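You operate a simulated robot arm through the tools that you are given. There is no shell and no other tool. Be economical: measure what you need, move in short steps, check, and stop when the job is done.

The job below is to be done with a simulated two-armed robot. You get a single attempt, and the scene is never put back.

TASK
Two faults at the panel: switch off the fan whose meter reads red, and reset the tripped air circuit.
Fine: to reset, switch it off, press its button once and switch it on again; leave the rest of the panel alone.

Only the result counts: the job must be done as asked and must still hold three seconds after the hand-in. Knocking over, shifting, dropping, spilling or breaking anything else fails it.

THE ROBOT
Two 7-joint arms with fingered hands on one trunk that stands fixed in place. Base frame: the origin is at the foot of the trunk, x ahead of it, y to its left, z up. Readings come in m, degrees, newtons and seconds.
The left shoulder is at [0.07, 0.132, 1.145], the right one opposite. With the tool pointing down near the work surface each hand reaches from about 0.1 to 0.62 m from the base axis, measured 20 degrees to its own side. Payload 2.3 kg a hand.
Tool frame (each hand has its own): the origin (TCP) lies between the finger pads and is the grasp point; the fingertips stand 0.025 m ahead of it; z points along the fingers, y is the line along which they close. The gripper opens to 0.088 m. The gripper's body begins 0.029 m behind the TCP. The gripper is a hand of 3 fingers: y runs from the thumb to the fingers, the wrist lies at [-0.013, -0.097, -0.162] in the tool frame, and closing takes about 1.5 s.
Orientation is told as [roll, pitch, yaw] about the base's x, y, z axes, in that order, counted from this pose: with the fingers straight down and the wrist toward the robot, the tool's x, y and z point along [0, 1, 0], [1, 0, 0] and [0, 0, -1] of the base frame.

THE INTERFACE
- The arms move only by the tool send_rows. It takes "left_deltas", "right_deltas" or both (then of equal length, played together; a hand with none holds still); each is a list of rows, each a list of 6 numbers: the shift along the tool's x, y, z in units of 30 mm (1.0 is 30 mm), then the turn, a rotation vector about the tool's x, y, z in units of 5 degrees (1.0 is 5 degrees). In form: [[dx, dy, dz, ax, ay, az], ...]. A call has 1 to 8 rows; each row shifts and turns the commanded pose from where the row before left it, along the tool's axes as they then stand. "left_gripper" and "right_gripper" are, for a hand that has rows, the opening, from 0 (shut) to 1 (fully open), set as the call begins (left out, the last holds). A call with a number of a shift or a turn outside -1 to 1 is refused whole. Rows are played at 5 a second. More than 0.05 m and 8.6 degrees between two rows, or a gripper value outside its range, and nothing of the call is played. A pose out of reach is approached as far as the arm can. The call stops where the force on the tool passes 40 N (or 10 N more than at its start, if that is more) or the arm is blocked; 0.2 s more then pass. The fingers move at their own pace (about 0.108 m/s each) and stop on an object; they squeeze with about 27 N. The grip force told is the motor's: it shows also when the fingers shut on nothing. Time passes only in rows, and 0.2 s behind the last, so rows that do not move let the fingers close. It gives the time, the measured TCP pose, the force on the tool (base axes), the opening and the grip force at its end, in the units of the frame above (readings bear some noise), with the torque about the TCP (base axes, N m) and any sound that the robot's microphone picked up, and new pictures: "views" is both (left out), scene, wrist or none (wrist: the cameras of the hands that moved).
- Cameras (640 x 400 px; columns grow to the right, rows downward): "scene" is now at [0.1149, -0.0347, 1.4497]; the picture's right is [-0.46, -0.89, -0.00], its down [-0.70, 0.36, -0.62] and it looks along [0.55, -0.28, -0.79] (base axes); focal length 356 px, centre (320, 200). "left" rides on the left gripper at [-0.058, -0.085, -0.099] in its tool frame; the picture's right is [-0.67, -0.35, 0.66], its down [0.69, -0.63, 0.37] and it looks along [0.29, 0.69, 0.66] (tool axes); focal length 261 px, centre (320, 200). "right" rides on the right gripper at [0.058, -0.085, -0.099] in its tool frame; the picture's right is [-0.67, 0.35, -0.66], its down [-0.69, -0.63, 0.37] and it looks along [-0.29, 0.69, 0.66] (tool axes); focal length 261 px, centre (320, 200). There is no depth. A picture from a camera that has moved, and an enlarged one, comes with that camera's place and axes in the base frame and with its lens. The place of the scene camera against the robot may be out by one fixed shift of up to 0.012 m in any direction.
- raise_lower(by): slides the trunk up (or, below 0, down) by that many m; the arms and the scene camera ride with it, the base frame stays. It gives what a move gives, with no picture.
- finger_targets(index, middle, thumb_bend, thumb_turn, hand): sets how far each is bent, from 0 (flat) to 1 (curled in); at 0.3 the hand is open as for a grip, at 0.7 the pads meet at the TCP. One left out holds its place. A second passes; each finger stops where it meets its share of the squeeze, and holds until it gets a number again. A gripper value or a shape takes the hand back. It gives what a move gives, with no picture; readings hold the bend of each and the force on the fingers (four entries, about 0 where the hand has none), thumb and palm. thumb_turn goes from beside the hand (0) to across from the fingers (1), as for a grip.
- hand_shape(shape, hand): the hand has 3 fingers and takes this shape, open, in about a second: jaw (thumb against the fingers, like two jaws); tri (thumb and two fingers); tip (a fingertip pinch); poke (one finger out to press); point (the index stretched); flat (the hand flat); cup (the hand cupped); fist (a fist). The gripper value then closes the fingers along that shape, each until it touches; the sizes above hold for jaw. It gives what a move gives, with no picture.
- aim_head(pan, tilt): turns the head with the scene camera to pan (to the left, within 86 degrees either way) and tilt (down, from -29 to 69), counted from straight ahead of the robot. It gives what a move gives, and a new picture of the scene camera.
- close_up(camera, box): a new picture of the part [left, top, right, bottom] of that camera's present view, enlarged. The clock stands still meanwhile.
- close_job(): hands the job in; it is judged then, once.

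Work in short steps. Places have to be worked out from the pictures, the camera data and where the tool is seen: move nearer, look again, correct. Check each grasp and each placing, and mend what went wrong. You have 120 turns and 200 pictures in all, those below and enlarged ones among them. Open the grippers and draw the arms clear of the work before you hand the job in, unless the task says otherwise; then end with one line.

The tools are called after "Emit:" by a JSON object that holds its "name" and its "arguments". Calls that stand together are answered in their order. send_rows: Moves the arms, as the interface text tells. Its arguments: {"type":"object","properties":{"left_deltas":{"type":"array","items":{"type":"array","items":{"type":"number"}}},"left_gripper":{"type":"number"},"right_deltas":{"type":"array","items":{"type":"array","items":{"type":"number"}}},"right_gripper":{"type":"number"},"views":{"type":"string","enum":["both","scene","wrist","none"]}},"required":[]} The other tools are called the same way: raise_lower (by) slides the trunk up or down; hand_shape (shape, hand) gives the hand a shape; finger_targets (index, middle, thumb_bend, thumb_turn, hand) moves the fingers one by one; aim_head (pan, tilt) turns the head that bears the scene camera; close_up (camera, box) takes an enlarged picture of a part of a camera's view; close_job () hands the job in.

At the start:

```text
time_s: 0.0
left_eef_pos: [0.4076, -0.0551, 1.095]
left_orientation: [0.0, -0.1, 0.0]
left_force: [-0.1, -0.2, 0.5]
left_moment: [0.0, -0.02, -0.01]
left_opening: 0.0876
left_finger_force: 0.1
left_shape: jaw
left_bend: [0.3, 0.3, 0.3, 0.98]
left_finger forces: [0.0, 0.0, 0.1, 0.1, 0.0, 0.1]
right_eef_pos: [0.2542, -0.3029, 1.1732]
right_orientation: [0.0, 0.0, 0.1]
right_force: [0.5, -0.6, 0.1]
right_moment: [-0.02, 0.0, 0.0]
right_opening: 0.0876
right_finger_force: 0.0
right_shape: jaw
right_bend: [0.3, 0.3, 0.3, 0.98]
right_finger forces: [0.0, 0.1, 0.1, 0.0, 0.0, 0.0]
trunk travel left (down, up): [-0.703, 0.137]
head pan, tilt: [-27.4, 52.0]
```

scene: 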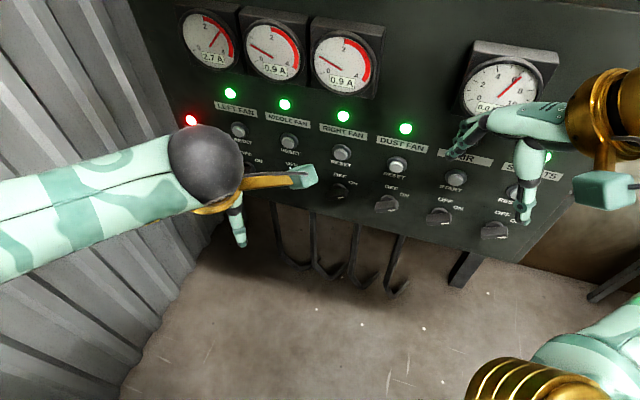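
right: 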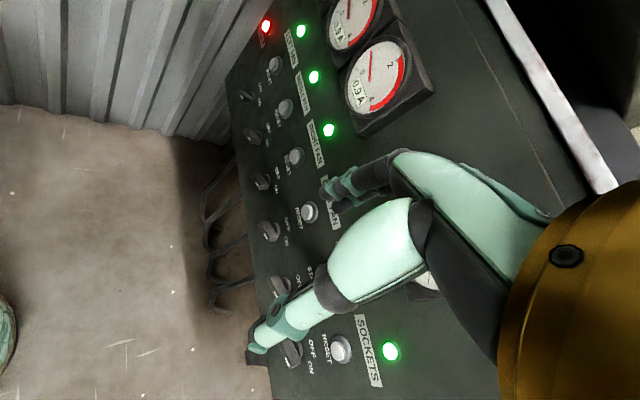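
left: 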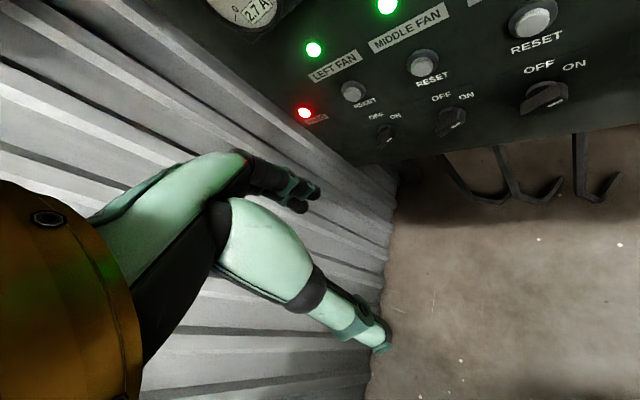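

I'll first look closely at the panel: meters, lamps and labels.

Emit:
{"name": "close_up", "arguments": {"camera": "scene", "box": [160, 0, 400, 150]}}

Emit:
{"name": "close_up", "arguments": {"camera": "scene", "box": [360, 30, 600, 250]}}

Emit:
{"name": "close_up", "arguments": {"camera": "left", "box": [280, 0, 600, 200]}}

```text
2.67 times, centred on (280, 75) of scene
camera zoom: at [0.1149, -0.0347, 1.4497], right [-0.46, -0.89, 0.0], down [-0.7, 0.36, -0.62], along [0.55, -0.28, -0.79], focal length 950 px, centre (427, 533)
```

zoom: 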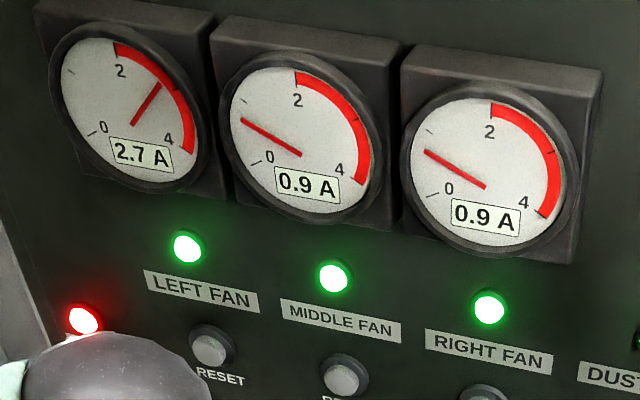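

```text
1.82 times, centred on (480, 140) of scene
camera zoom: at [0.1149, -0.0347, 1.4497], right [-0.46, -0.89, 0.0], down [-0.7, 0.36, -0.62], along [0.55, -0.28, -0.79], focal length 648 px, centre (29, 309)
```

zoom: 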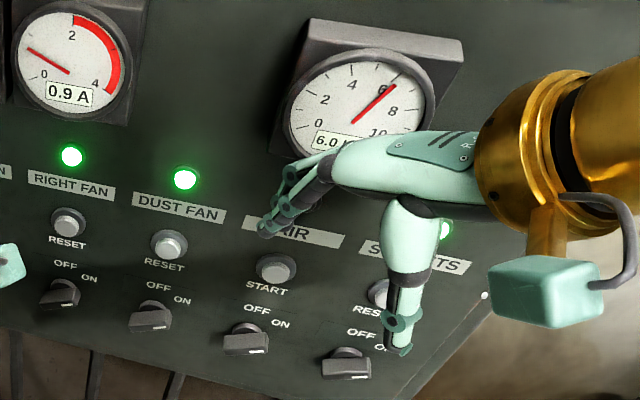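

```text
2.00 times, centred on (440, 100) of left
camera zoom: at [0.3236, -0.1131, 1.1944], right [-0.35, -0.67, -0.66], down [-0.63, 0.69, -0.37], along [0.69, 0.29, -0.66], focal length 521 px, centre (80, 400)
```

zoom: 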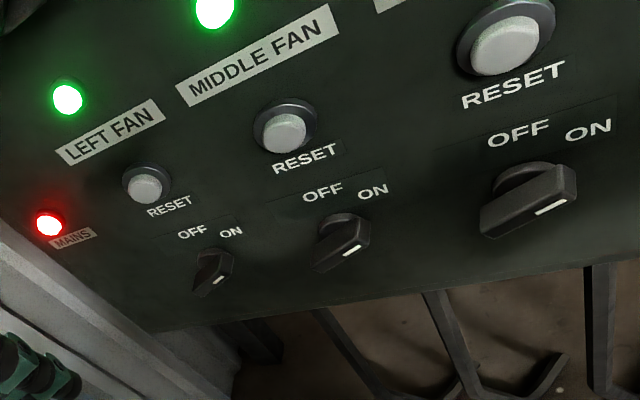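

The left fan is in the red (2.7 A). The AIR section is hidden by my right hand, so I draw that hand back to see it.

Emit:
{"name": "send_rows", "arguments": {"right_deltas": [[0.3, -1, -0.3, 0, 0, 0], [0.3, -1, -0.3, 0, 0, 0], [0.3, -1, -0.3, 0, 0, 0], [0.3, -1, -0.3, 0, 0, 0]], "left_deltas": [[0.3, -1, -0.3, 0, 0, 0], [0.3, -1, -0.3, 0, 0, 0], [0.3, -1, -0.3, 0, 0, 0], [0.3, -1, -0.3, 0, 0, 0]]}}

```text
time_s: 1.0
left_eef_pos: [0.2848, -0.0184, 1.1304]
left_orientation: [0.0, -0.1, 0.1]
left_force: [0.2, -0.4, -0.7]
left_moment: [0.01, 0.01, 0.03]
left_opening: 0.0874
left_finger_force: 0.0
left_shape: jaw
left_bend: [0.3, 0.3, 0.3, 0.98]
left_finger forces: [0.1, 0.1, 0.0, 0.0, 0.0, 0.2]
right_eef_pos: [0.1592, -0.286, 1.1486]
right_orientation: [0.0, -0.3, 0.1]
right_force: [-0.3, -0.3, -0.1]
right_moment: [0.01, -0.04, 0.0]
right_opening: 0.0875
right_finger_force: 0.1
right_shape: jaw
right_bend: [0.3, 0.3, 0.3, 0.98]
right_finger forces: [0.0, 0.0, 0.0, 0.0, 0.1, 0.0]
right hand out of reach, approached as far as the arm can: row 1, 2, 3, 4
trunk travel left (down, up): [-0.703, 0.137]
head pan, tilt: [-27.4, 52.0]
camera scene: at [0.1121, -0.034, 1.45], right [-0.46, -0.89, 0.0], down [-0.7, 0.36, -0.62], along [0.55, -0.28, -0.79], focal length 356 px, centre (320, 200)
camera right: at [0.0748, -0.2277, 1.2471], right [0.35, -0.67, 0.66], down [-0.63, -0.69, -0.37], along [0.7, -0.28, -0.66], focal length 261 px, centre (320, 200)
camera left: at [0.2005, -0.0772, 1.2302], right [-0.35, -0.67, -0.66], down [-0.63, 0.68, -0.37], along [0.7, 0.29, -0.66], focal length 261 px, centre (320, 200)
```

scene: 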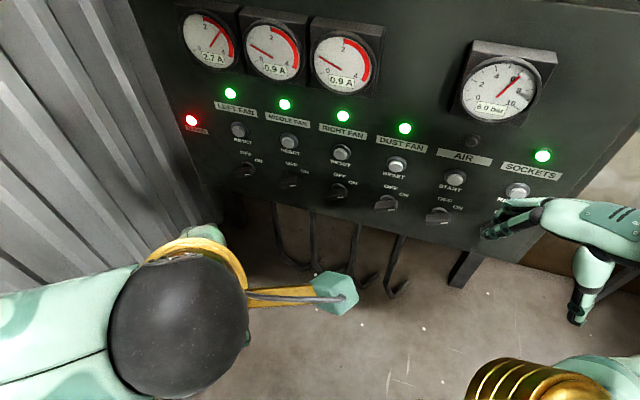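
right: 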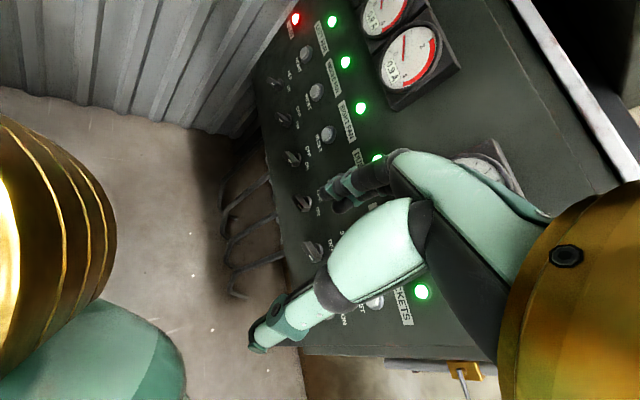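
left: 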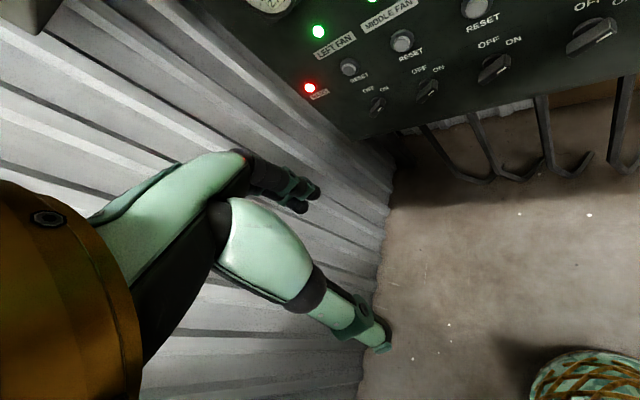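

The AIR lamp is dark, so AIR is the tripped circuit (its button reads START). I zoom in on the switches.

Emit:
{"name": "close_up", "arguments": {"camera": "scene", "box": [370, 120, 530, 220]}}

Emit:
{"name": "close_up", "arguments": {"camera": "scene", "box": [200, 90, 360, 210]}}

```text
4.00 times, centred on (450, 170) of scene
camera zoom: at [0.1121, -0.034, 1.45], right [-0.46, -0.89, 0.0], down [-0.7, 0.36, -0.62], along [0.55, -0.28, -0.79], focal length 1426 px, centre (-200, 320)
```

zoom: 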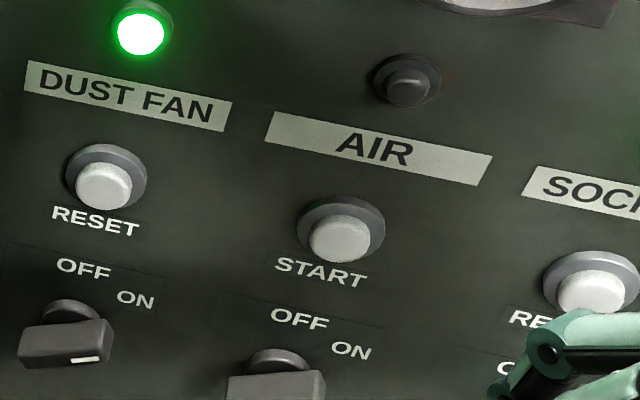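

```text
3.33 times, centred on (280, 150) of scene
camera zoom: at [0.1121, -0.034, 1.45], right [-0.46, -0.89, 0.0], down [-0.7, 0.36, -0.62], along [0.55, -0.28, -0.79], focal length 1188 px, centre (453, 367)
```

zoom: 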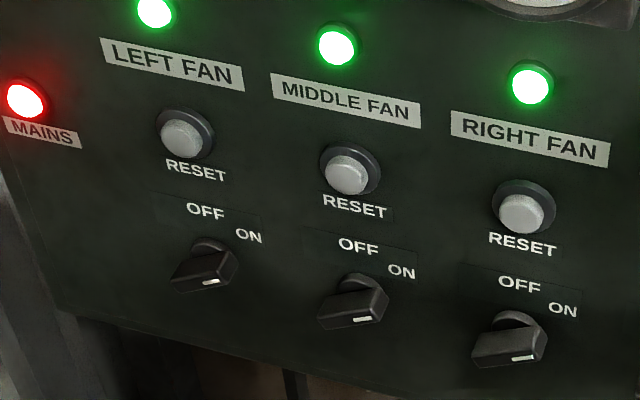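

LEFT FAN is the red one and AIR is tripped; the switches turn anticlockwise to OFF. I lower the trunk for a flatter view, then turn the left hand towards the panel.

Emit:
{"name": "raise_lower", "arguments": {"by": -0.15}}

Emit:
{"name": "send_rows", "arguments": {"left_deltas": [[0.4, 0.6, 0, 0, 0, 1], [0.4, 0.6, 0, 0, 0, 1], [0.4, 0.6, 0, 0, 0, 1], [0.4, 0.6, 0, 0, 0, 1], [0.5, 0.3, 0, -0.5, 0, 1], [0.5, 0.3, 0, -0.5, 0, 1], [0.5, 0.3, 0, -0.5, 0, 1], [0.5, 0.3, 0, -0.5, 0, 1]]}}

```text
time_s: 2.8
left_eef_pos: [0.2867, -0.0188, 0.981]
left_orientation: [0.1, 0.0, 0.0]
left_force: [0.0, -0.3, 1.0]
left_moment: [0.02, -0.01, -0.02]
left_opening: 0.0876
left_finger_force: 0.0
left_shape: jaw
left_bend: [0.3, 0.3, 0.3, 0.98]
left_finger forces: [0.1, 0.0, 0.0, 0.0, 0.1, 0.0]
right_eef_pos: [0.1633, -0.2876, 0.999]
right_orientation: [0.0, 0.0, 0.2]
right_force: [0.3, 0.3, -0.5]
right_moment: [-0.03, -0.01, -0.02]
right_opening: 0.0877
right_finger_force: 0.0
right_shape: jaw
right_bend: [0.3, 0.3, 0.3, 0.98]
right_finger forces: [0.1, 0.0, 0.0, 0.0, 0.1, 0.1]
trunk travel left (down, up): [-0.553, 0.287]
head pan, tilt: [-27.4, 52.0]
```

```text
time_s: 4.5
left_eef_pos: [0.4254, 0.0564, 0.9812]
left_orientation: [1.8, -9.9, -40.4]
left_force: [-0.7, 0.1, -0.5]
left_moment: [-0.01, 0.03, 0.01]
left_opening: 0.0877
left_finger_force: 0.1
left_shape: jaw
left_bend: [0.3, 0.3, 0.3, 0.98]
left_finger forces: [0.0, 0.1, 0.0, 0.0, 0.0, 0.0]
right_eef_pos: [0.1639, -0.286, 0.9978]
right_orientation: [0.0, 0.1, 0.1]
right_force: [0.3, 0.9, -1.5]
right_moment: [-0.02, 0.02, 0.01]
right_opening: 0.0875
right_finger_force: 0.2
right_shape: jaw
right_bend: [0.3, 0.3, 0.3, 0.98]
right_finger forces: [0.0, 0.0, 0.1, 0.0, 0.0, 0.1]
trunk travel left (down, up): [-0.553, 0.287]
head pan, tilt: [-27.4, 52.0]
camera scene: at [0.1152, -0.0339, 1.2997], right [-0.46, -0.89, 0.0], down [-0.7, 0.36, -0.62], along [0.55, -0.28, -0.79], focal length 356 px, centre (320, 200)
camera left: at [0.3092, 0.0747, 1.0629], right [-0.59, -0.35, -0.73], down [0.02, 0.89, -0.45], along [0.8, -0.28, -0.52], focal length 261 px, centre (320, 200)
```

scene: 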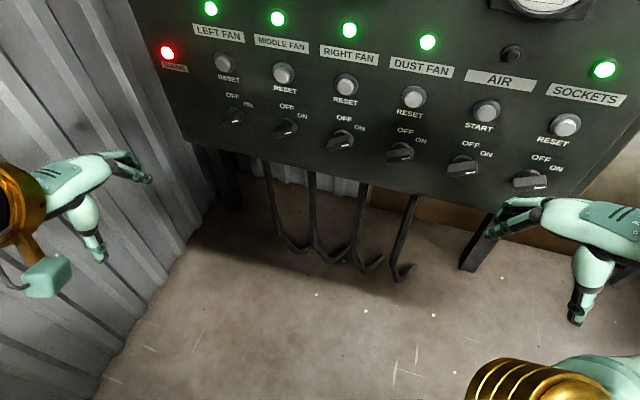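
left: 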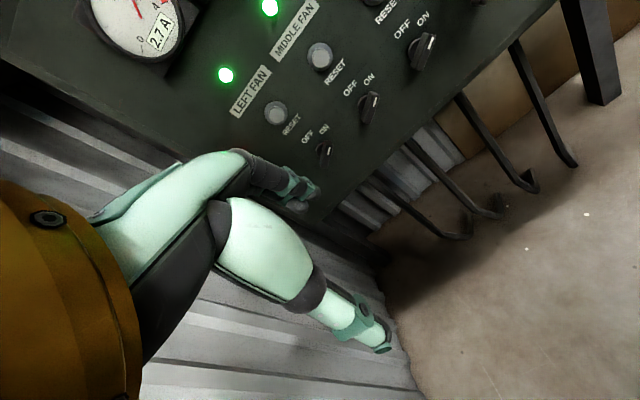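

The left hand is coming round; left-fan knob is at about (0.71, -0.15, 0.83). I keep pitching the hand towards the panel while moving forward and down.

Emit:
{"name": "send_rows", "arguments": {"left_deltas": [[0.15, 0.18, 0.35, -1, -0.1, 0.17], [0.15, 0.18, 0.35, -1, -0.1, 0.17], [0.15, 0.18, 0.35, -1, -0.1, 0.17], [0.15, 0.18, 0.35, -1, -0.1, 0.17], [0.15, 0.18, 0.35, -1, -0.1, 0.17], [0.15, 0.18, 0.35, -1, -0.1, 0.17], [0.15, 0.18, 0.35, -1, -0.1, 0.17], [0.15, 0.18, 0.35, -1, -0.1, 0.17]]}}

```text
time_s: 6.3
left_eef_pos: [0.5037, 0.0284, 0.9307]
left_orientation: [2.4, -49.6, -49.5]
left_force: [0.0, 0.0, -0.6]
left_moment: [-0.02, -0.05, 0.0]
left_opening: 0.0878
left_finger_force: 0.0
left_shape: jaw
left_bend: [0.3, 0.3, 0.3, 0.98]
left_finger forces: [0.0, 0.0, 0.0, 0.0, 0.0, 0.1]
right_eef_pos: [0.1629, -0.2857, 0.9987]
right_orientation: [0.0, 0.1, 0.0]
right_force: [-0.6, -0.5, -0.1]
right_moment: [0.0, -0.01, -0.02]
right_opening: 0.0876
right_finger_force: 0.1
right_shape: jaw
right_bend: [0.3, 0.3, 0.3, 0.98]
right_finger forces: [0.0, 0.0, 0.1, 0.0, 0.1, 0.1]
trunk travel left (down, up): [-0.553, 0.287]
head pan, tilt: [-27.4, 52.0]
camera scene: at [0.1154, -0.0345, 1.2997], right [-0.46, -0.89, 0.0], down [-0.7, 0.36, -0.61], along [0.55, -0.28, -0.79], focal length 356 px, centre (320, 200)
camera left: at [0.3734, 0.087, 0.9277], right [-0.3, -0.64, -0.71], down [0.43, 0.57, -0.7], along [0.85, -0.51, 0.11], focal length 261 px, centre (320, 200)
```

scene: 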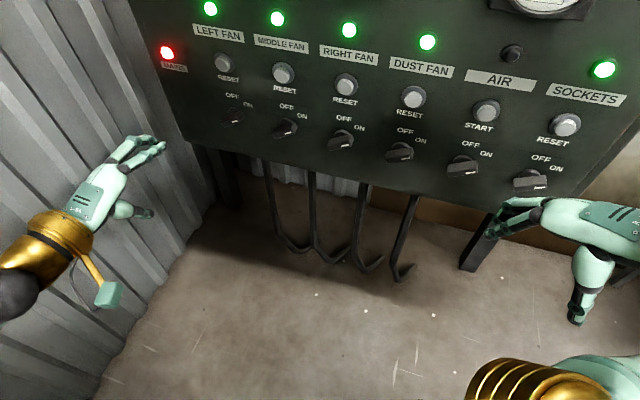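
left: 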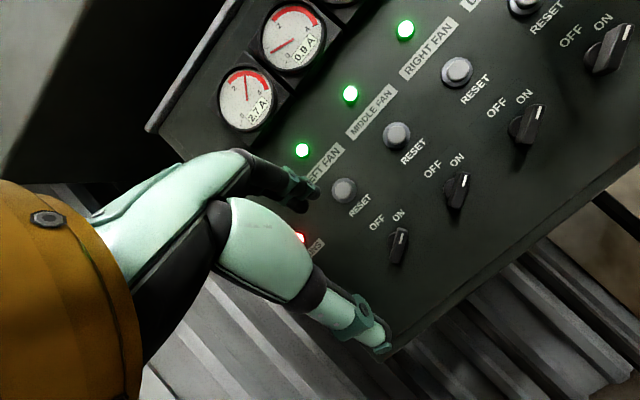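

The view is clear now. I continue to fully horizontal while coming to about 12 cm off the left-fan knob.

Emit:
{"name": "send_rows", "arguments": {"left_deltas": [[0.11, -0.15, 0.6, -1, 0, 0], [0.11, -0.15, 0.6, -1, 0, 0], [0.11, -0.15, 0.6, -1, 0, 0], [0.11, -0.15, 0.6, -1, 0, 0], [0.11, -0.15, 0.6, -1, 0, 0], [0.11, -0.15, 0.6, -1, 0, 0], [0.11, -0.15, 0.6, -1, 0, 0], [0.11, -0.15, 0.6, -1, 0, 0]]}}

```text
time_s: 8.2
left_eef_pos: [0.5464, -0.0293, 0.8629]
left_orientation: [30.8, -86.8, -78.4]
left_force: [0.2, 0.2, -0.2]
left_moment: [0.01, -0.01, 0.01]
left_opening: 0.0877
left_finger_force: 0.0
left_shape: jaw
left_bend: [0.3, 0.3, 0.3, 0.98]
left_finger forces: [0.0, 0.0, 0.1, 0.0, 0.0, 0.0]
left hand out of reach, approached as far as the arm can: row 6, 7, 8
right_eef_pos: [0.1626, -0.287, 0.9962]
right_orientation: [0.0, 0.0, 0.1]
right_force: [0.3, 0.5, 0.0]
right_moment: [0.04, 0.03, -0.03]
right_opening: 0.0879
right_finger_force: 0.0
right_shape: jaw
right_bend: [0.3, 0.3, 0.3, 0.98]
right_finger forces: [0.0, 0.0, 0.0, 0.0, 0.0, 0.0]
trunk travel left (down, up): [-0.553, 0.287]
head pan, tilt: [-27.4, 52.0]
camera scene: at [0.1149, -0.035, 1.2997], right [-0.46, -0.89, 0.0], down [-0.7, 0.36, -0.62], along [0.55, -0.28, -0.79], focal length 356 px, centre (320, 200)
camera left: at [0.436, 0.0095, 0.7821], right [-0.06, -0.92, -0.4], down [0.75, 0.23, -0.63], along [0.66, -0.33, 0.67], focal length 261 px, centre (320, 200)
```

scene: 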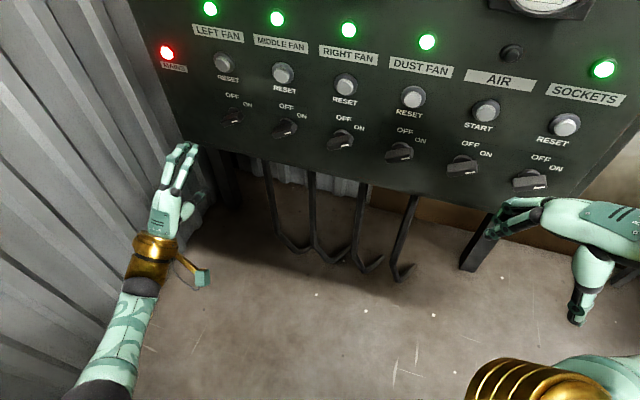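
left: 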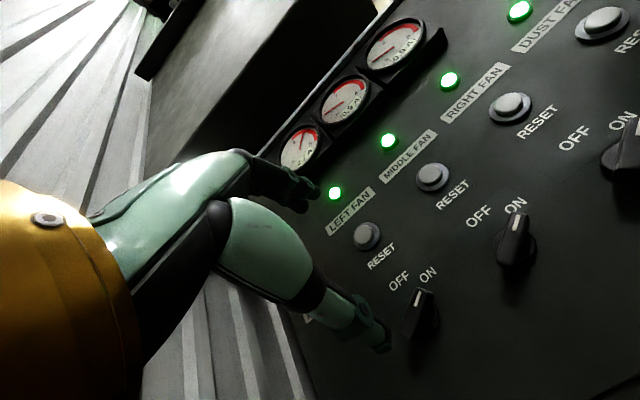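

The arm stalls because of wrist bend rather than distance: the forearm slopes downward. I lower the trunk further so the forearm comes in level, and then raise the hand again.

Emit:
{"name": "send_rows", "arguments": {"left_deltas": [[0, 0, -0.7, 0, 0, 0], [0, 0, -0.7, 0, 0, 0], [0, 0, -0.7, 0, 0, 0]], "views": "none"}}

Emit:
{"name": "raise_lower", "arguments": {"by": -0.12}}

Emit:
{"name": "send_rows", "arguments": {"left_deltas": [[0, 0.7, 0, 0, 0, 0], [0, 0.7, 0, 0, 0, 0], [0, 0.7, 0, 0, 0, 0], [0, 0.7, 0, 0, 0, 0], [0, 0.7, 0, 0, 0, 0]], "views": "both"}}

```text
time_s: 8.9
left_eef_pos: [0.5011, 0.0194, 0.8632]
left_orientation: [77.5, -88.4, -124.9]
left_force: [0.5, -0.2, 0.0]
left_moment: [-0.01, 0.0, 0.0]
left_opening: 0.0877
left_finger_force: 0.0
left_shape: jaw
left_bend: [0.3, 0.3, 0.3, 0.98]
left_finger forces: [0.0, 0.0, 0.1, 0.0, 0.0, 0.1]
right_eef_pos: [0.1628, -0.2858, 0.9981]
right_orientation: [0.0, -0.1, 0.1]
right_force: [0.0, 0.2, -0.3]
right_moment: [0.01, 0.01, 0.02]
right_opening: 0.0878
right_finger_force: 0.0
right_shape: jaw
right_bend: [0.3, 0.3, 0.3, 0.98]
right_finger forces: [0.0, 0.0, 0.0, 0.1, 0.1, 0.0]
trunk travel left (down, up): [-0.553, 0.287]
head pan, tilt: [-27.4, 52.0]
```

```text
time_s: 10.4
left_eef_pos: [0.5013, 0.0186, 0.7451]
left_orientation: [77.7, -88.3, -125.2]
left_force: [-0.2, 0.0, 0.4]
left_moment: [0.02, -0.01, 0.0]
left_opening: 0.0879
left_finger_force: 0.1
left_shape: jaw
left_bend: [0.3, 0.3, 0.3, 0.98]
left_finger forces: [0.1, 0.0, 0.0, 0.1, 0.0, 0.0]
right_eef_pos: [0.1623, -0.2867, 0.8783]
right_orientation: [0.0, 0.0, 0.1]
right_force: [0.0, -0.7, 0.5]
right_moment: [0.03, 0.0, 0.06]
right_opening: 0.0877
right_finger_force: 0.0
right_shape: jaw
right_bend: [0.3, 0.3, 0.3, 0.98]
right_finger forces: [0.0, 0.0, 0.0, 0.0, 0.0, 0.0]
trunk travel left (down, up): [-0.433, 0.407]
head pan, tilt: [-27.4, 52.0]
```

```text
time_s: 11.7
left_eef_pos: [0.4996, 0.0164, 0.8499]
left_orientation: [76.9, -88.3, -124.5]
left_force: [-0.3, 0.8, -0.1]
left_moment: [0.01, -0.01, 0.03]
left_opening: 0.0877
left_finger_force: 0.0
left_shape: jaw
left_bend: [0.3, 0.3, 0.3, 0.98]
left_finger forces: [0.0, 0.0, 0.1, 0.0, 0.0, 0.0]
right_eef_pos: [0.1629, -0.286, 0.8771]
right_orientation: [0.0, 0.0, 0.1]
right_force: [0.1, 0.9, -0.7]
right_moment: [-0.01, 0.01, -0.04]
right_opening: 0.0875
right_finger_force: 0.0
right_shape: jaw
right_bend: [0.3, 0.3, 0.3, 0.98]
right_finger forces: [0.1, 0.0, 0.0, 0.1, 0.0, 0.0]
trunk travel left (down, up): [-0.433, 0.407]
head pan, tilt: [-27.4, 52.0]
camera scene: at [0.1146, -0.0346, 1.1797], right [-0.46, -0.89, 0.0], down [-0.7, 0.36, -0.62], along [0.55, -0.28, -0.79], focal length 356 px, centre (320, 200)
camera left: at [0.3924, 0.0534, 0.7638], right [-0.05, -0.93, -0.37], down [0.76, 0.21, -0.61], along [0.64, -0.31, 0.7], focal length 261 px, centre (320, 200)
```

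scene: 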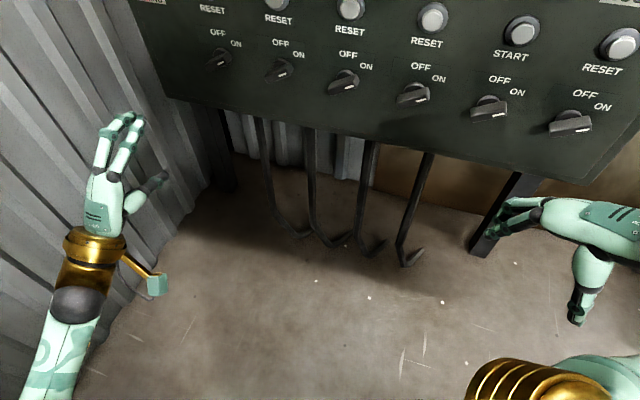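
left: 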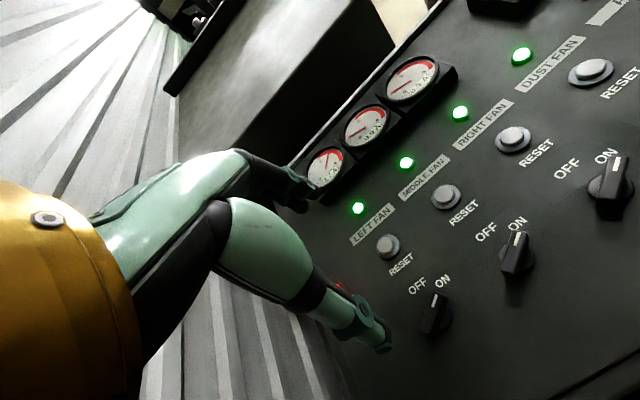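

The hand is now level in height with the knob. I roll it 30° anticlockwise to straddle the bar, and aim the head at the lower panel.

Emit:
{"name": "send_rows", "arguments": {"left_deltas": [[0, 0, 0, 0, 0, -1], [0, 0, 0, 0, 0, -1], [0, 0, 0, 0, 0, -1], [0, 0, 0, 0, 0, -1], [0, 0, 0, 0, 0, -1], [0, 0, 0, 0, 0, -1]], "views": "wrist"}}

Emit:
{"name": "aim_head", "arguments": {"pan": -22, "tilt": 32}}

```text
time_s: 13.1
left_eef_pos: [0.5146, 0.0193, 0.8342]
left_orientation: [-89.5, -61.8, 41.6]
left_force: [0.2, -0.8, 0.1]
left_moment: [0.02, 0.02, -0.01]
left_opening: 0.0878
left_finger_force: 0.1
left_shape: jaw
left_bend: [0.3, 0.3, 0.3, 0.98]
left_finger forces: [0.0, 0.0, 0.0, 0.1, 0.1, 0.1]
left hand out of reach, approached as far as the arm can: row 5, 6
right_eef_pos: [0.1617, -0.2866, 0.8783]
right_orientation: [0.0, 0.0, 0.1]
right_force: [0.0, 0.2, 0.4]
right_moment: [-0.01, 0.0, 0.05]
right_opening: 0.0875
right_finger_force: 0.0
right_shape: jaw
right_bend: [0.3, 0.3, 0.3, 0.98]
right_finger forces: [0.0, 0.1, 0.0, 0.0, 0.0, 0.1]
trunk travel left (down, up): [-0.433, 0.407]
head pan, tilt: [-27.4, 52.0]
camera left: at [0.3808, 0.031, 0.7869], right [-0.12, -0.99, 0.01], down [0.47, -0.06, -0.88], along [0.87, -0.1, 0.47], focal length 261 px, centre (320, 200)
```

left: 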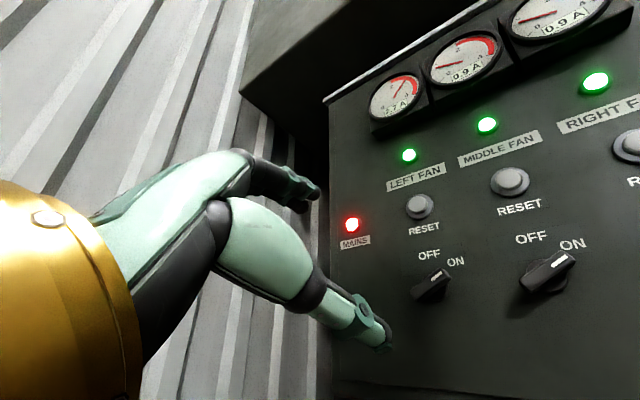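

```text
time_s: 13.9
left_eef_pos: [0.515, 0.0189, 0.8345]
left_orientation: [-89.6, -61.9, 41.7]
left_force: [-0.5, 1.2, 0.8]
left_moment: [0.01, -0.02, 0.03]
left_opening: 0.0877
left_finger_force: 0.0
left_shape: jaw
left_bend: [0.3, 0.3, 0.3, 0.98]
left_finger forces: [0.0, 0.0, 0.0, 0.1, 0.1, 0.0]
right_eef_pos: [0.1627, -0.2872, 0.8785]
right_orientation: [0.0, -0.1, 0.1]
right_force: [0.2, 0.3, 0.3]
right_moment: [-0.03, -0.05, -0.02]
right_opening: 0.0878
right_finger_force: 0.0
right_shape: jaw
right_bend: [0.3, 0.3, 0.3, 0.98]
right_finger forces: [0.0, 0.0, 0.1, 0.0, 0.0, 0.0]
trunk travel left (down, up): [-0.433, 0.407]
head pan, tilt: [-22.0, 32.0]
camera scene: at [0.1311, -0.0336, 1.2087], right [-0.37, -0.93, 0.0], down [-0.49, 0.2, -0.85], along [0.79, -0.32, -0.53], focal length 356 px, centre (320, 200)
```

scene: 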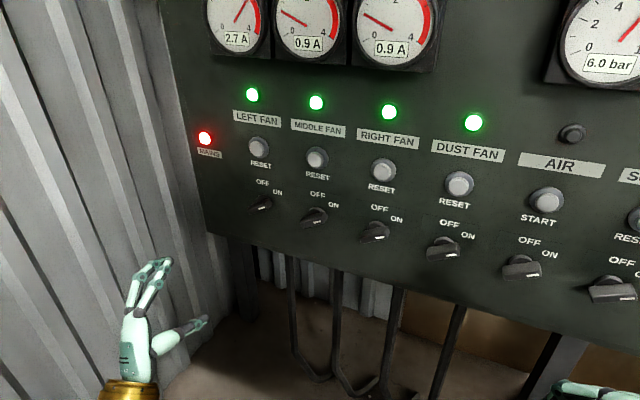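

Rolling that way hits the joint limit, so twisting in a grip won't do; I'll push the bar round with one fingertip at fixed orientation. I roll back and take the poke shape to see where the tip sits.

Emit:
{"name": "send_rows", "arguments": {"left_deltas": [[0, 0, 0, 0, 0, 1], [0, 0, 0, 0, 0, 1], [0, 0, 0, 0, 0, 1], [0, 0, 0, 0, 0, 1]], "views": "none"}}

Emit:
{"name": "hand_shape", "arguments": {"hand": "left", "shape": "poke"}}

Emit:
{"name": "send_rows", "arguments": {"left_deltas": [[0, 0, 0, 0, 0, 0.2]]}}

```text
time_s: 14.9
left_eef_pos: [0.5148, 0.0186, 0.8347]
left_orientation: [-87.3, -81.7, 39.7]
left_force: [0.4, -0.2, -0.4]
left_moment: [0.01, 0.03, 0.02]
left_opening: 0.0875
left_finger_force: 0.0
left_shape: jaw
left_bend: [0.3, 0.3, 0.3, 0.98]
left_finger forces: [0.0, 0.0, 0.0, 0.0, 0.0, 0.0]
right_eef_pos: [0.1626, -0.2864, 0.8776]
right_orientation: [0.0, -0.1, 0.1]
right_force: [1.1, 0.3, -0.2]
right_moment: [0.01, -0.03, 0.0]
right_opening: 0.0876
right_finger_force: 0.0
right_shape: jaw
right_bend: [0.3, 0.3, 0.3, 0.98]
right_finger forces: [0.1, 0.0, 0.1, 0.0, 0.1, 0.0]
trunk travel left (down, up): [-0.433, 0.407]
head pan, tilt: [-22.0, 32.0]
```

```text
time_s: 15.8
left_eef_pos: [0.5153, 0.0185, 0.8348]
left_orientation: [-87.6, -81.6, 39.9]
left_force: [0.2, 0.0, 0.6]
left_moment: [0.0, -0.01, 0.0]
left_opening: 0.0001
left_finger_force: 0.1
left_shape: poke
left_bend: [0.7, 0.7, 1.0, 1.0]
left_finger forces: [0.0, 0.1, 0.0, 0.1, 0.0, 0.0]
right_eef_pos: [0.1624, -0.2862, 0.8781]
right_orientation: [-0.1, 0.0, 0.2]
right_force: [-0.3, -0.6, 0.0]
right_moment: [0.02, 0.0, -0.02]
right_opening: 0.0875
right_finger_force: 0.0
right_shape: jaw
right_bend: [0.3, 0.3, 0.3, 0.98]
right_finger forces: [0.0, 0.1, 0.0, 0.0, 0.1, 0.0]
trunk travel left (down, up): [-0.433, 0.407]
head pan, tilt: [-22.0, 32.0]
```

```text
time_s: 16.2
left_eef_pos: [0.515, 0.0186, 0.8349]
left_orientation: [-87.1, -82.6, 39.5]
left_force: [0.5, -0.3, 0.6]
left_moment: [-0.02, 0.01, 0.02]
left_opening: 0.0
left_finger_force: 0.0
left_shape: poke
left_bend: [0.7, 0.7, 1.0, 1.0]
left_finger forces: [0.0, 0.0, 0.0, 0.0, 0.0, 0.1]
right_eef_pos: [0.1622, -0.287, 0.8782]
right_orientation: [0.0, -0.1, 0.1]
right_force: [0.2, -0.5, -0.6]
right_moment: [0.02, 0.0, 0.01]
right_opening: 0.0874
right_finger_force: 0.1
right_shape: jaw
right_bend: [0.3, 0.3, 0.3, 0.98]
right_finger forces: [0.1, 0.0, 0.1, 0.0, 0.1, 0.1]
trunk travel left (down, up): [-0.433, 0.407]
head pan, tilt: [-22.0, 32.0]
camera scene: at [0.1312, -0.0336, 1.2088], right [-0.37, -0.93, 0.0], down [-0.49, 0.2, -0.85], along [0.79, -0.32, -0.53], focal length 356 px, centre (320, 200)
camera left: at [0.3976, 0.0465, 0.7582], right [-0.08, -0.96, -0.26], down [0.69, 0.14, -0.71], along [0.72, -0.24, 0.65], focal length 261 px, centre (320, 200)
```

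scene: 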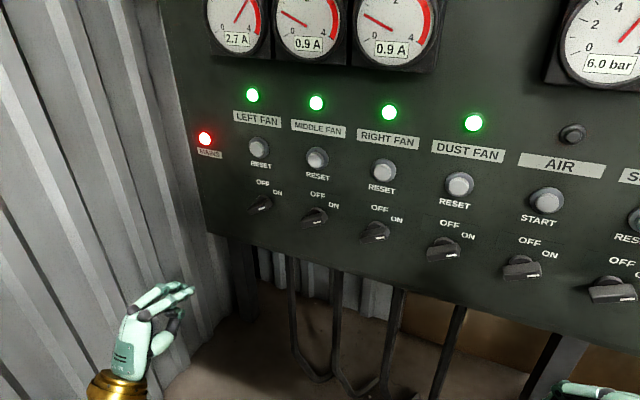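
left: 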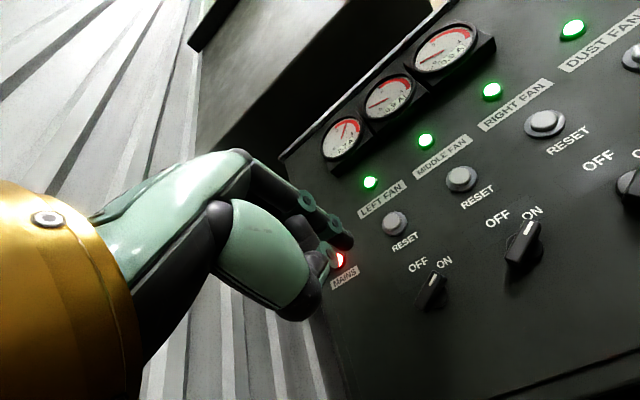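

I zoom in to see which fingers stand out.

Emit:
{"name": "close_up", "arguments": {"camera": "scene", "box": [90, 260, 250, 360]}}

Emit:
{"name": "close_up", "arguments": {"camera": "left", "box": [240, 150, 480, 300]}}

```text
4.00 times, centred on (170, 310) of scene
camera zoom: at [0.1312, -0.0336, 1.2088], right [-0.37, -0.93, 0.0], down [-0.49, 0.2, -0.85], along [0.79, -0.32, -0.53], focal length 1426 px, centre (920, -240)
```

zoom: 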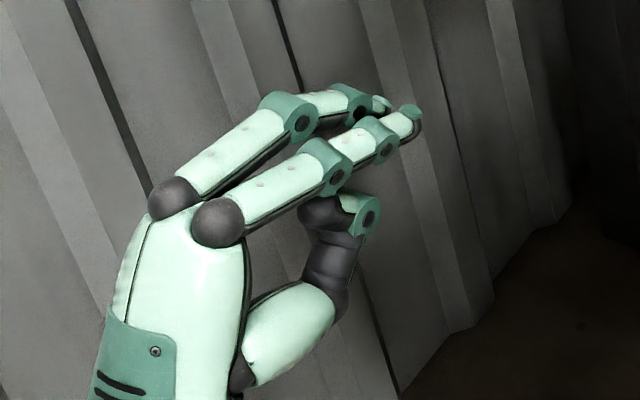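

```text
2.67 times, centred on (360, 225) of left
camera zoom: at [0.3976, 0.0465, 0.7582], right [-0.08, -0.96, -0.26], down [0.69, 0.14, -0.71], along [0.72, -0.24, 0.65], focal length 695 px, centre (213, 133)
```

zoom: 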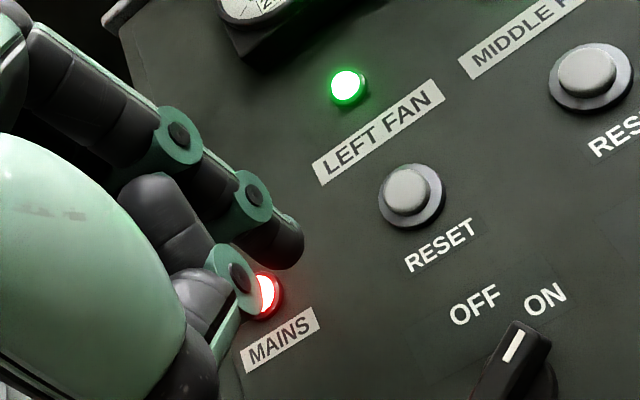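

With the middle finger curled the index alone will stand out, its tip roughly 24 mm ahead of the TCP. The left-fan knob is at about (0.687, -0.141, 0.848); I curl the middle finger and approach to just above-left of the knob.

Emit:
{"name": "finger_targets", "arguments": {"hand": "left", "index": 0.7, "middle": 1.0, "thumb_bend": 1.0}}

Emit:
{"name": "send_rows", "arguments": {"left_deltas": [[0.2, 0.18, 0.8, 0, 0, 0], [0.2, 0.18, 0.8, 0, 0, 0], [0.2, 0.18, 0.8, 0, 0, 0], [0.2, 0.18, 0.8, 0, 0, 0], [0.2, 0.18, 0.8, 0, 0, 0], [0.2, 0.18, 0.8, 0, 0, 0]]}}

```text
time_s: 17.2
left_eef_pos: [0.5144, 0.0198, 0.8346]
left_orientation: [-87.1, -82.6, 39.5]
left_force: [0.6, 0.7, -0.1]
left_moment: [0.02, -0.01, 0.01]
left_opening: 0.0147
left_finger_force: 0.1
left_shape: fingers
left_bend: [0.42, 1.0, 0.99, 1.0]
left_finger forces: [0.0, 0.0, 0.0, 0.0, 0.0, 0.1]
right_eef_pos: [0.1629, -0.2862, 0.8774]
right_orientation: [0.1, 0.1, 0.1]
right_force: [-0.4, 0.0, -0.7]
right_moment: [0.02, 0.02, -0.04]
right_opening: 0.0877
right_finger_force: 0.0
right_shape: jaw
right_bend: [0.3, 0.3, 0.3, 0.98]
right_finger forces: [0.1, 0.0, 0.0, 0.0, 0.2, 0.1]
trunk travel left (down, up): [-0.433, 0.407]
head pan, tilt: [-22.0, 32.0]
```

```text
time_s: 18.6
left_eef_pos: [0.5946, -0.0372, 0.8571]
left_orientation: [-87.4, -82.7, 39.7]
left_force: [-0.1, -0.2, 0.3]
left_moment: [0.02, -0.03, -0.01]
left_opening: 0.0144
left_finger_force: 0.1
left_shape: fingers
left_bend: [0.42, 1.0, 0.99, 1.0]
left_finger forces: [0.1, 0.0, 0.0, 0.1, 0.0, 0.1]
left hand out of reach, approached as far as the arm can: row 4, 5, 6
right_eef_pos: [0.1634, -0.2872, 0.8773]
right_orientation: [0.1, 0.0, 0.1]
right_force: [-0.5, 0.5, 0.6]
right_moment: [0.0, 0.0, 0.02]
right_opening: 0.0876
right_finger_force: 0.0
right_shape: jaw
right_bend: [0.3, 0.3, 0.3, 0.98]
right_finger forces: [0.0, 0.0, 0.1, 0.1, 0.0, 0.1]
trunk travel left (down, up): [-0.433, 0.407]
head pan, tilt: [-22.0, 32.0]
camera scene: at [0.1312, -0.0338, 1.2088], right [-0.37, -0.93, 0.0], down [-0.49, 0.2, -0.85], along [0.79, -0.32, -0.53], focal length 356 px, centre (320, 200)
camera left: at [0.4769, -0.0095, 0.7808], right [-0.08, -0.96, -0.26], down [0.69, 0.14, -0.71], along [0.72, -0.24, 0.65], focal length 261 px, centre (320, 200)
```

scene: 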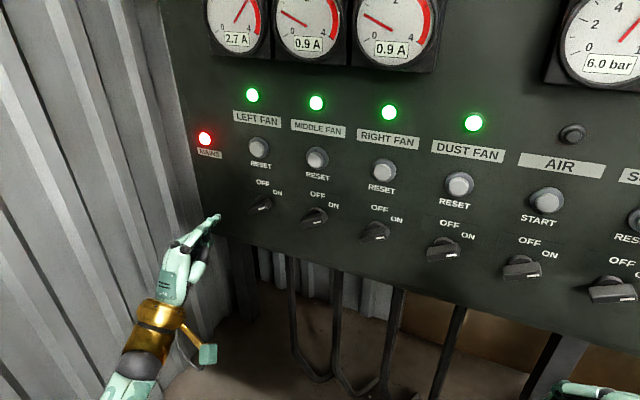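
left: 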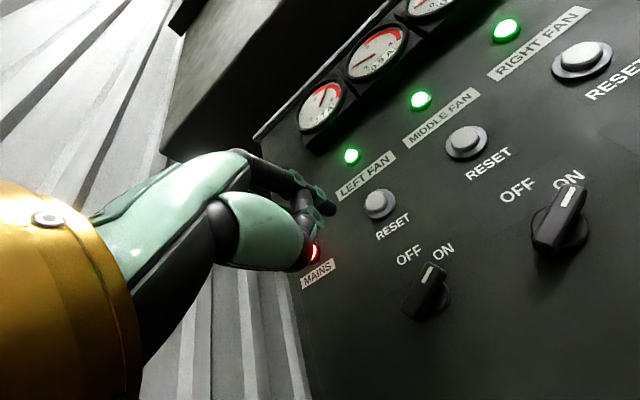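

The left arm runs out of length here (wrist about 0.43 m from its shoulder). The right shoulder is nearer to this knob, so I withdraw the left hand and use the right with the index pointing straight ahead.

Emit:
{"name": "send_rows", "arguments": {"left_deltas": [[0, 0, -1, 0, 0, 0], [0, 0, -1, 0, 0, 0], [0, 0, -1, 0, 0, 0], [0, 0, -1, 0, 0, 0], [0, 0, -1, 0, 0, 0], [0, 0, -1, 0, 0, 0], [0, 0, -1, 0, 0, 0], [0, 0, -1, 0, 0, 0]], "views": "none"}}

Emit:
{"name": "finger_targets", "arguments": {"hand": "right", "index": 0.5, "middle": 1.0, "thumb_bend": 1.0}}

Emit:
{"name": "send_rows", "arguments": {"right_deltas": [[0.4, 0.6, -0.2, -1, 0, 0], [0.4, 0.6, -0.2, -1, 0, 0], [0.4, 0.6, -0.1, -1, 0, 0], [0.4, 0.5, 0, -1, 0, 0], [0.4, 0.5, 0, -1, 0, 0], [0.4, 0.4, 0.2, -1, 0, 0], [0.4, 0.4, 0.2, -1, 0, 0], [0.4, 0.4, 0.3, -1, 0, 0]]}}

```text
time_s: 20.4
left_eef_pos: [0.4301, 0.1368, 0.8583]
left_orientation: [-87.3, -82.6, 39.8]
left_force: [-0.9, -0.5, 0.4]
left_moment: [0.0, 0.01, 0.0]
left_opening: 0.0141
left_finger_force: 0.1
left_shape: fingers
left_bend: [0.42, 1.0, 0.99, 1.0]
left_finger forces: [0.1, 0.0, 0.0, 0.1, 0.0, 0.1]
right_eef_pos: [0.1623, -0.2851, 0.879]
right_orientation: [0.0, -0.1, 0.2]
right_force: [-0.3, -0.2, -0.7]
right_moment: [-0.04, 0.01, 0.02]
right_opening: 0.0877
right_finger_force: 0.1
right_shape: jaw
right_bend: [0.3, 0.3, 0.3, 0.98]
right_finger forces: [0.1, 0.0, 0.0, 0.2, 0.0, 0.1]
trunk travel left (down, up): [-0.433, 0.407]
head pan, tilt: [-22.0, 32.0]
```

```text
time_s: 21.4
left_eef_pos: [0.4308, 0.1369, 0.8594]
left_orientation: [-87.3, -82.6, 39.6]
left_force: [-1.0, 0.5, -0.1]
left_moment: [0.01, 0.0, -0.03]
left_opening: 0.0137
left_finger_force: 0.1
left_shape: fingers
left_bend: [0.42, 1.0, 0.98, 1.0]
left_finger forces: [0.1, 0.0, 0.1, 0.0, 0.0, 0.1]
right_eef_pos: [0.1632, -0.2859, 0.8785]
right_orientation: [0.0, 0.0, 0.1]
right_force: [0.2, -0.8, -0.8]
right_moment: [0.01, 0.01, 0.02]
right_opening: 0.0115
right_finger_force: 0.1
right_shape: fingers
right_bend: [0.45, 1.0, 0.93, 0.97]
right_finger forces: [0.0, 0.0, 0.1, 0.1, 0.0, 0.1]
trunk travel left (down, up): [-0.433, 0.407]
head pan, tilt: [-22.0, 32.0]
```

```text
time_s: 23.2
left_eef_pos: [0.4315, 0.1375, 0.859]
left_orientation: [-87.1, -82.6, 39.7]
left_force: [-0.5, 0.1, -0.3]
left_moment: [0.01, 0.01, -0.01]
left_opening: 0.0139
left_finger_force: 0.1
left_shape: fingers
left_bend: [0.42, 1.0, 0.98, 1.0]
left_finger forces: [0.0, 0.0, 0.1, 0.1, 0.1, 0.0]
right_eef_pos: [0.3003, -0.2186, 0.9799]
right_orientation: [0.0, -39.9, 0.1]
right_force: [-0.1, -0.2, 0.1]
right_moment: [-0.02, 0.0, 0.0]
right_opening: 0.0118
right_finger_force: 0.1
right_shape: fingers
right_bend: [0.45, 1.0, 0.93, 0.97]
right_finger forces: [0.1, 0.0, 0.0, 0.1, 0.1, 0.0]
right hand out of reach, approached as far as the arm can: row 3, 4, 5, 6, 7, 8
trunk travel left (down, up): [-0.433, 0.407]
head pan, tilt: [-22.0, 32.0]
camera scene: at [0.1317, -0.0332, 1.2087], right [-0.37, -0.93, 0.0], down [-0.49, 0.2, -0.85], along [0.79, -0.32, -0.53], focal length 356 px, centre (320, 200)
camera right: at [0.1717, -0.1608, 1.0017], right [-0.15, -0.67, 0.73], down [-0.25, -0.69, -0.69], along [0.96, -0.28, -0.06], focal length 261 px, centre (320, 200)
```

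scene: 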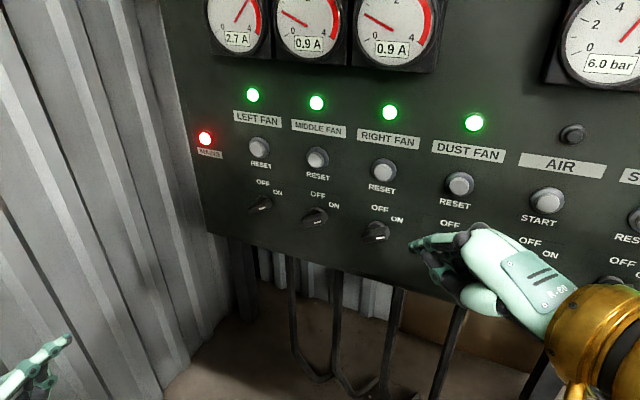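
right: 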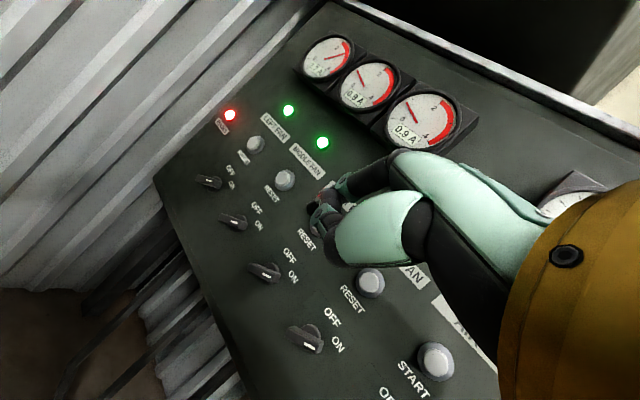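

The right hand works in this pose. I finish the pitch to 60° and move forward-left toward the left-fan knob.

Emit:
{"name": "send_rows", "arguments": {"right_deltas": [[0.35, 0.5, 0.85, -1, 0, 0], [0.35, 0.5, 0.85, -1, 0, 0], [0.35, 0.5, 0.85, -1, 0, 0], [0.35, 0.5, 0.85, -1, 0, 0], [0.4, 0.4, 1, 0, 0, 0], [0.4, 0.4, 1, 0, 0, 0]]}}

```text
time_s: 24.6
left_eef_pos: [0.4312, 0.1372, 0.8571]
left_orientation: [-87.1, -82.6, 39.6]
left_force: [-0.6, -1.2, -0.2]
left_moment: [0.01, -0.03, -0.04]
left_opening: 0.0142
left_finger_force: 0.0
left_shape: fingers
left_bend: [0.42, 1.0, 0.98, 1.0]
left_finger forces: [0.0, 0.1, 0.0, 0.0, 0.1, 0.0]
right_eef_pos: [0.492, -0.1583, 0.9669]
right_orientation: [0.0, -60.0, 0.0]
right_force: [1.3, 0.3, -0.4]
right_moment: [0.04, 0.05, -0.02]
right_opening: 0.0119
right_finger_force: 0.1
right_shape: fingers
right_bend: [0.44, 1.0, 0.94, 0.97]
right_finger forces: [0.1, 0.0, 0.0, 0.1, 0.0, 0.1]
right hand out of reach, approached as far as the arm can: row 1, 2
trunk travel left (down, up): [-0.433, 0.407]
head pan, tilt: [-22.0, 32.0]
camera scene: at [0.132, -0.0328, 1.2087], right [-0.37, -0.93, 0.0], down [-0.49, 0.2, -0.85], along [0.79, -0.32, -0.53], focal length 356 px, centre (320, 200)
camera right: at [0.3632, -0.1003, 0.9428], right [-0.39, -0.67, 0.63], down [0.0, -0.69, -0.73], along [0.92, -0.28, 0.27], focal length 261 px, centre (320, 200)
```

scene: 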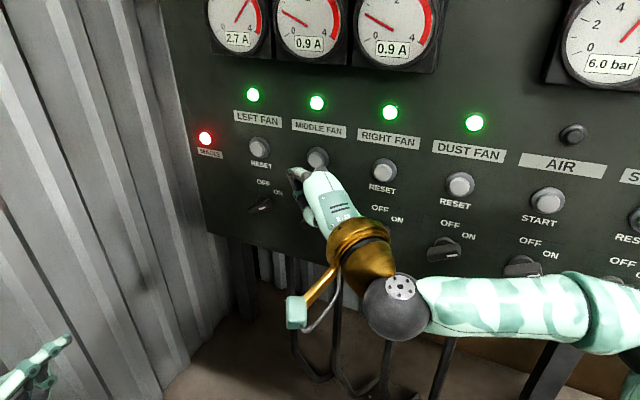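
right: 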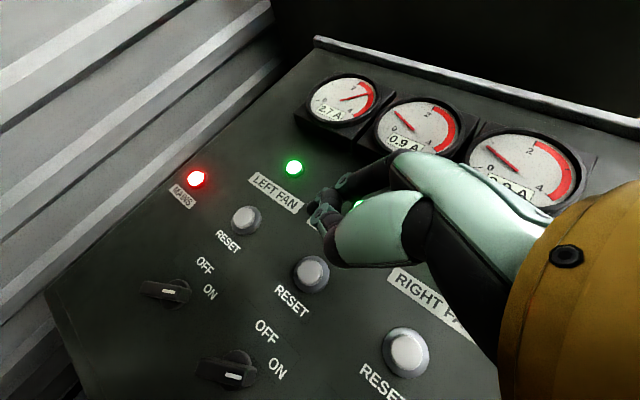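

Nice view of the knob with its ON mark. I zoom to locate the index tip and the knob exactly.

Emit:
{"name": "close_up", "arguments": {"camera": "right", "box": [120, 150, 440, 350]}}

Emit:
{"name": "close_up", "arguments": {"camera": "scene", "box": [220, 130, 380, 230]}}

```text
2.00 times, centred on (280, 250) of right
camera zoom: at [0.3632, -0.1003, 0.9428], right [-0.39, -0.67, 0.63], down [0.0, -0.69, -0.73], along [0.92, -0.28, 0.27], focal length 521 px, centre (400, 100)
```

zoom: 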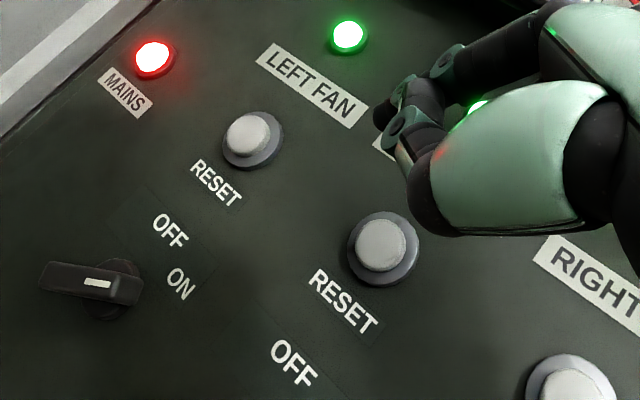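

```text
4.00 times, centred on (300, 180) of scene
camera zoom: at [0.132, -0.0328, 1.2087], right [-0.37, -0.93, 0.0], down [-0.49, 0.2, -0.85], along [0.79, -0.32, -0.53], focal length 1426 px, centre (400, 280)
```

zoom: 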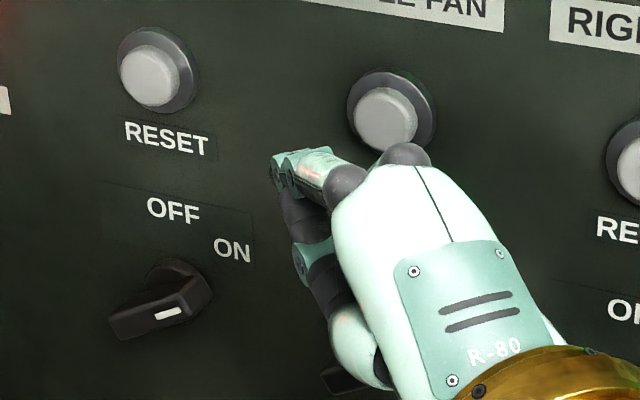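

The extended finger isn't clearly visible; I'll try the "point" shape, which stretches the index.

Emit:
{"name": "hand_shape", "arguments": {"hand": "right", "shape": "point"}}

Emit:
{"name": "close_up", "arguments": {"camera": "right", "box": [120, 100, 440, 300]}}

Emit:
{"name": "close_up", "arguments": {"camera": "scene", "box": [220, 130, 380, 230]}}

```text
time_s: 25.5
left_eef_pos: [0.4307, 0.1362, 0.8579]
left_orientation: [-87.2, -82.7, 39.6]
left_force: [-0.7, 0.3, -0.1]
left_moment: [0.0, 0.02, 0.0]
left_opening: 0.014
left_finger_force: 0.1
left_shape: fingers
left_bend: [0.42, 1.0, 0.98, 1.0]
left_finger forces: [0.1, 0.0, 0.0, 0.1, 0.1, 0.0]
right_eef_pos: [0.4909, -0.1586, 0.9687]
right_orientation: [0.1, -60.1, 0.0]
right_force: [-0.4, 0.2, 0.0]
right_moment: [-0.01, 0.01, -0.01]
right_opening: 0.0804
right_finger_force: 0.1
right_shape: point
right_bend: [0.2, 1.0, 0.99, 0.88]
right_finger forces: [0.1, 0.0, 0.0, 0.1, 0.1, 0.1]
trunk travel left (down, up): [-0.433, 0.407]
head pan, tilt: [-22.0, 32.0]
```

```text
2.00 times, centred on (280, 200) of right
camera zoom: at [0.3621, -0.101, 0.9433], right [-0.39, -0.67, 0.63], down [0.0, -0.69, -0.73], along [0.92, -0.28, 0.27], focal length 521 px, centre (400, 200)
```

zoom: 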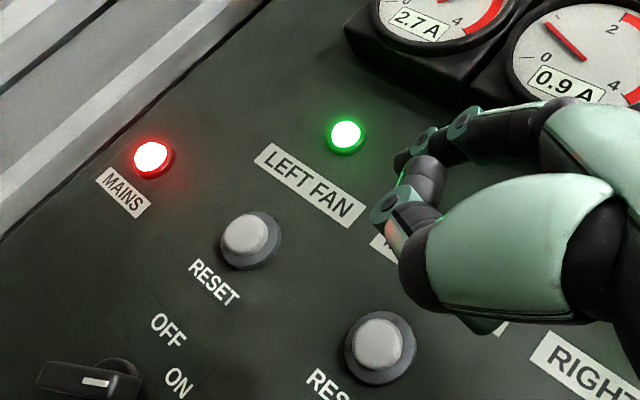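

```text
4.00 times, centred on (300, 180) of scene
camera zoom: at [0.1313, -0.0334, 1.2088], right [-0.37, -0.93, 0.0], down [-0.49, 0.2, -0.85], along [0.79, -0.32, -0.53], focal length 1426 px, centre (400, 280)
```

zoom: 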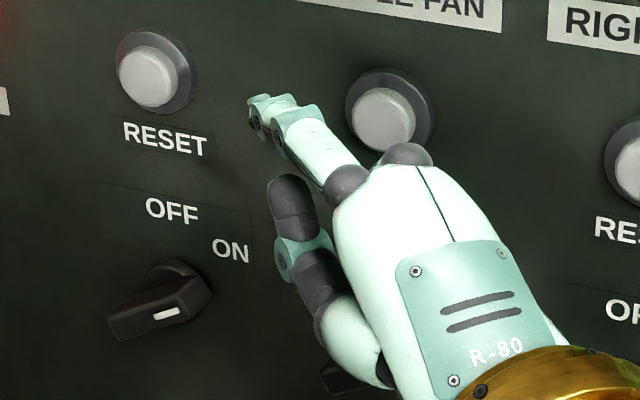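

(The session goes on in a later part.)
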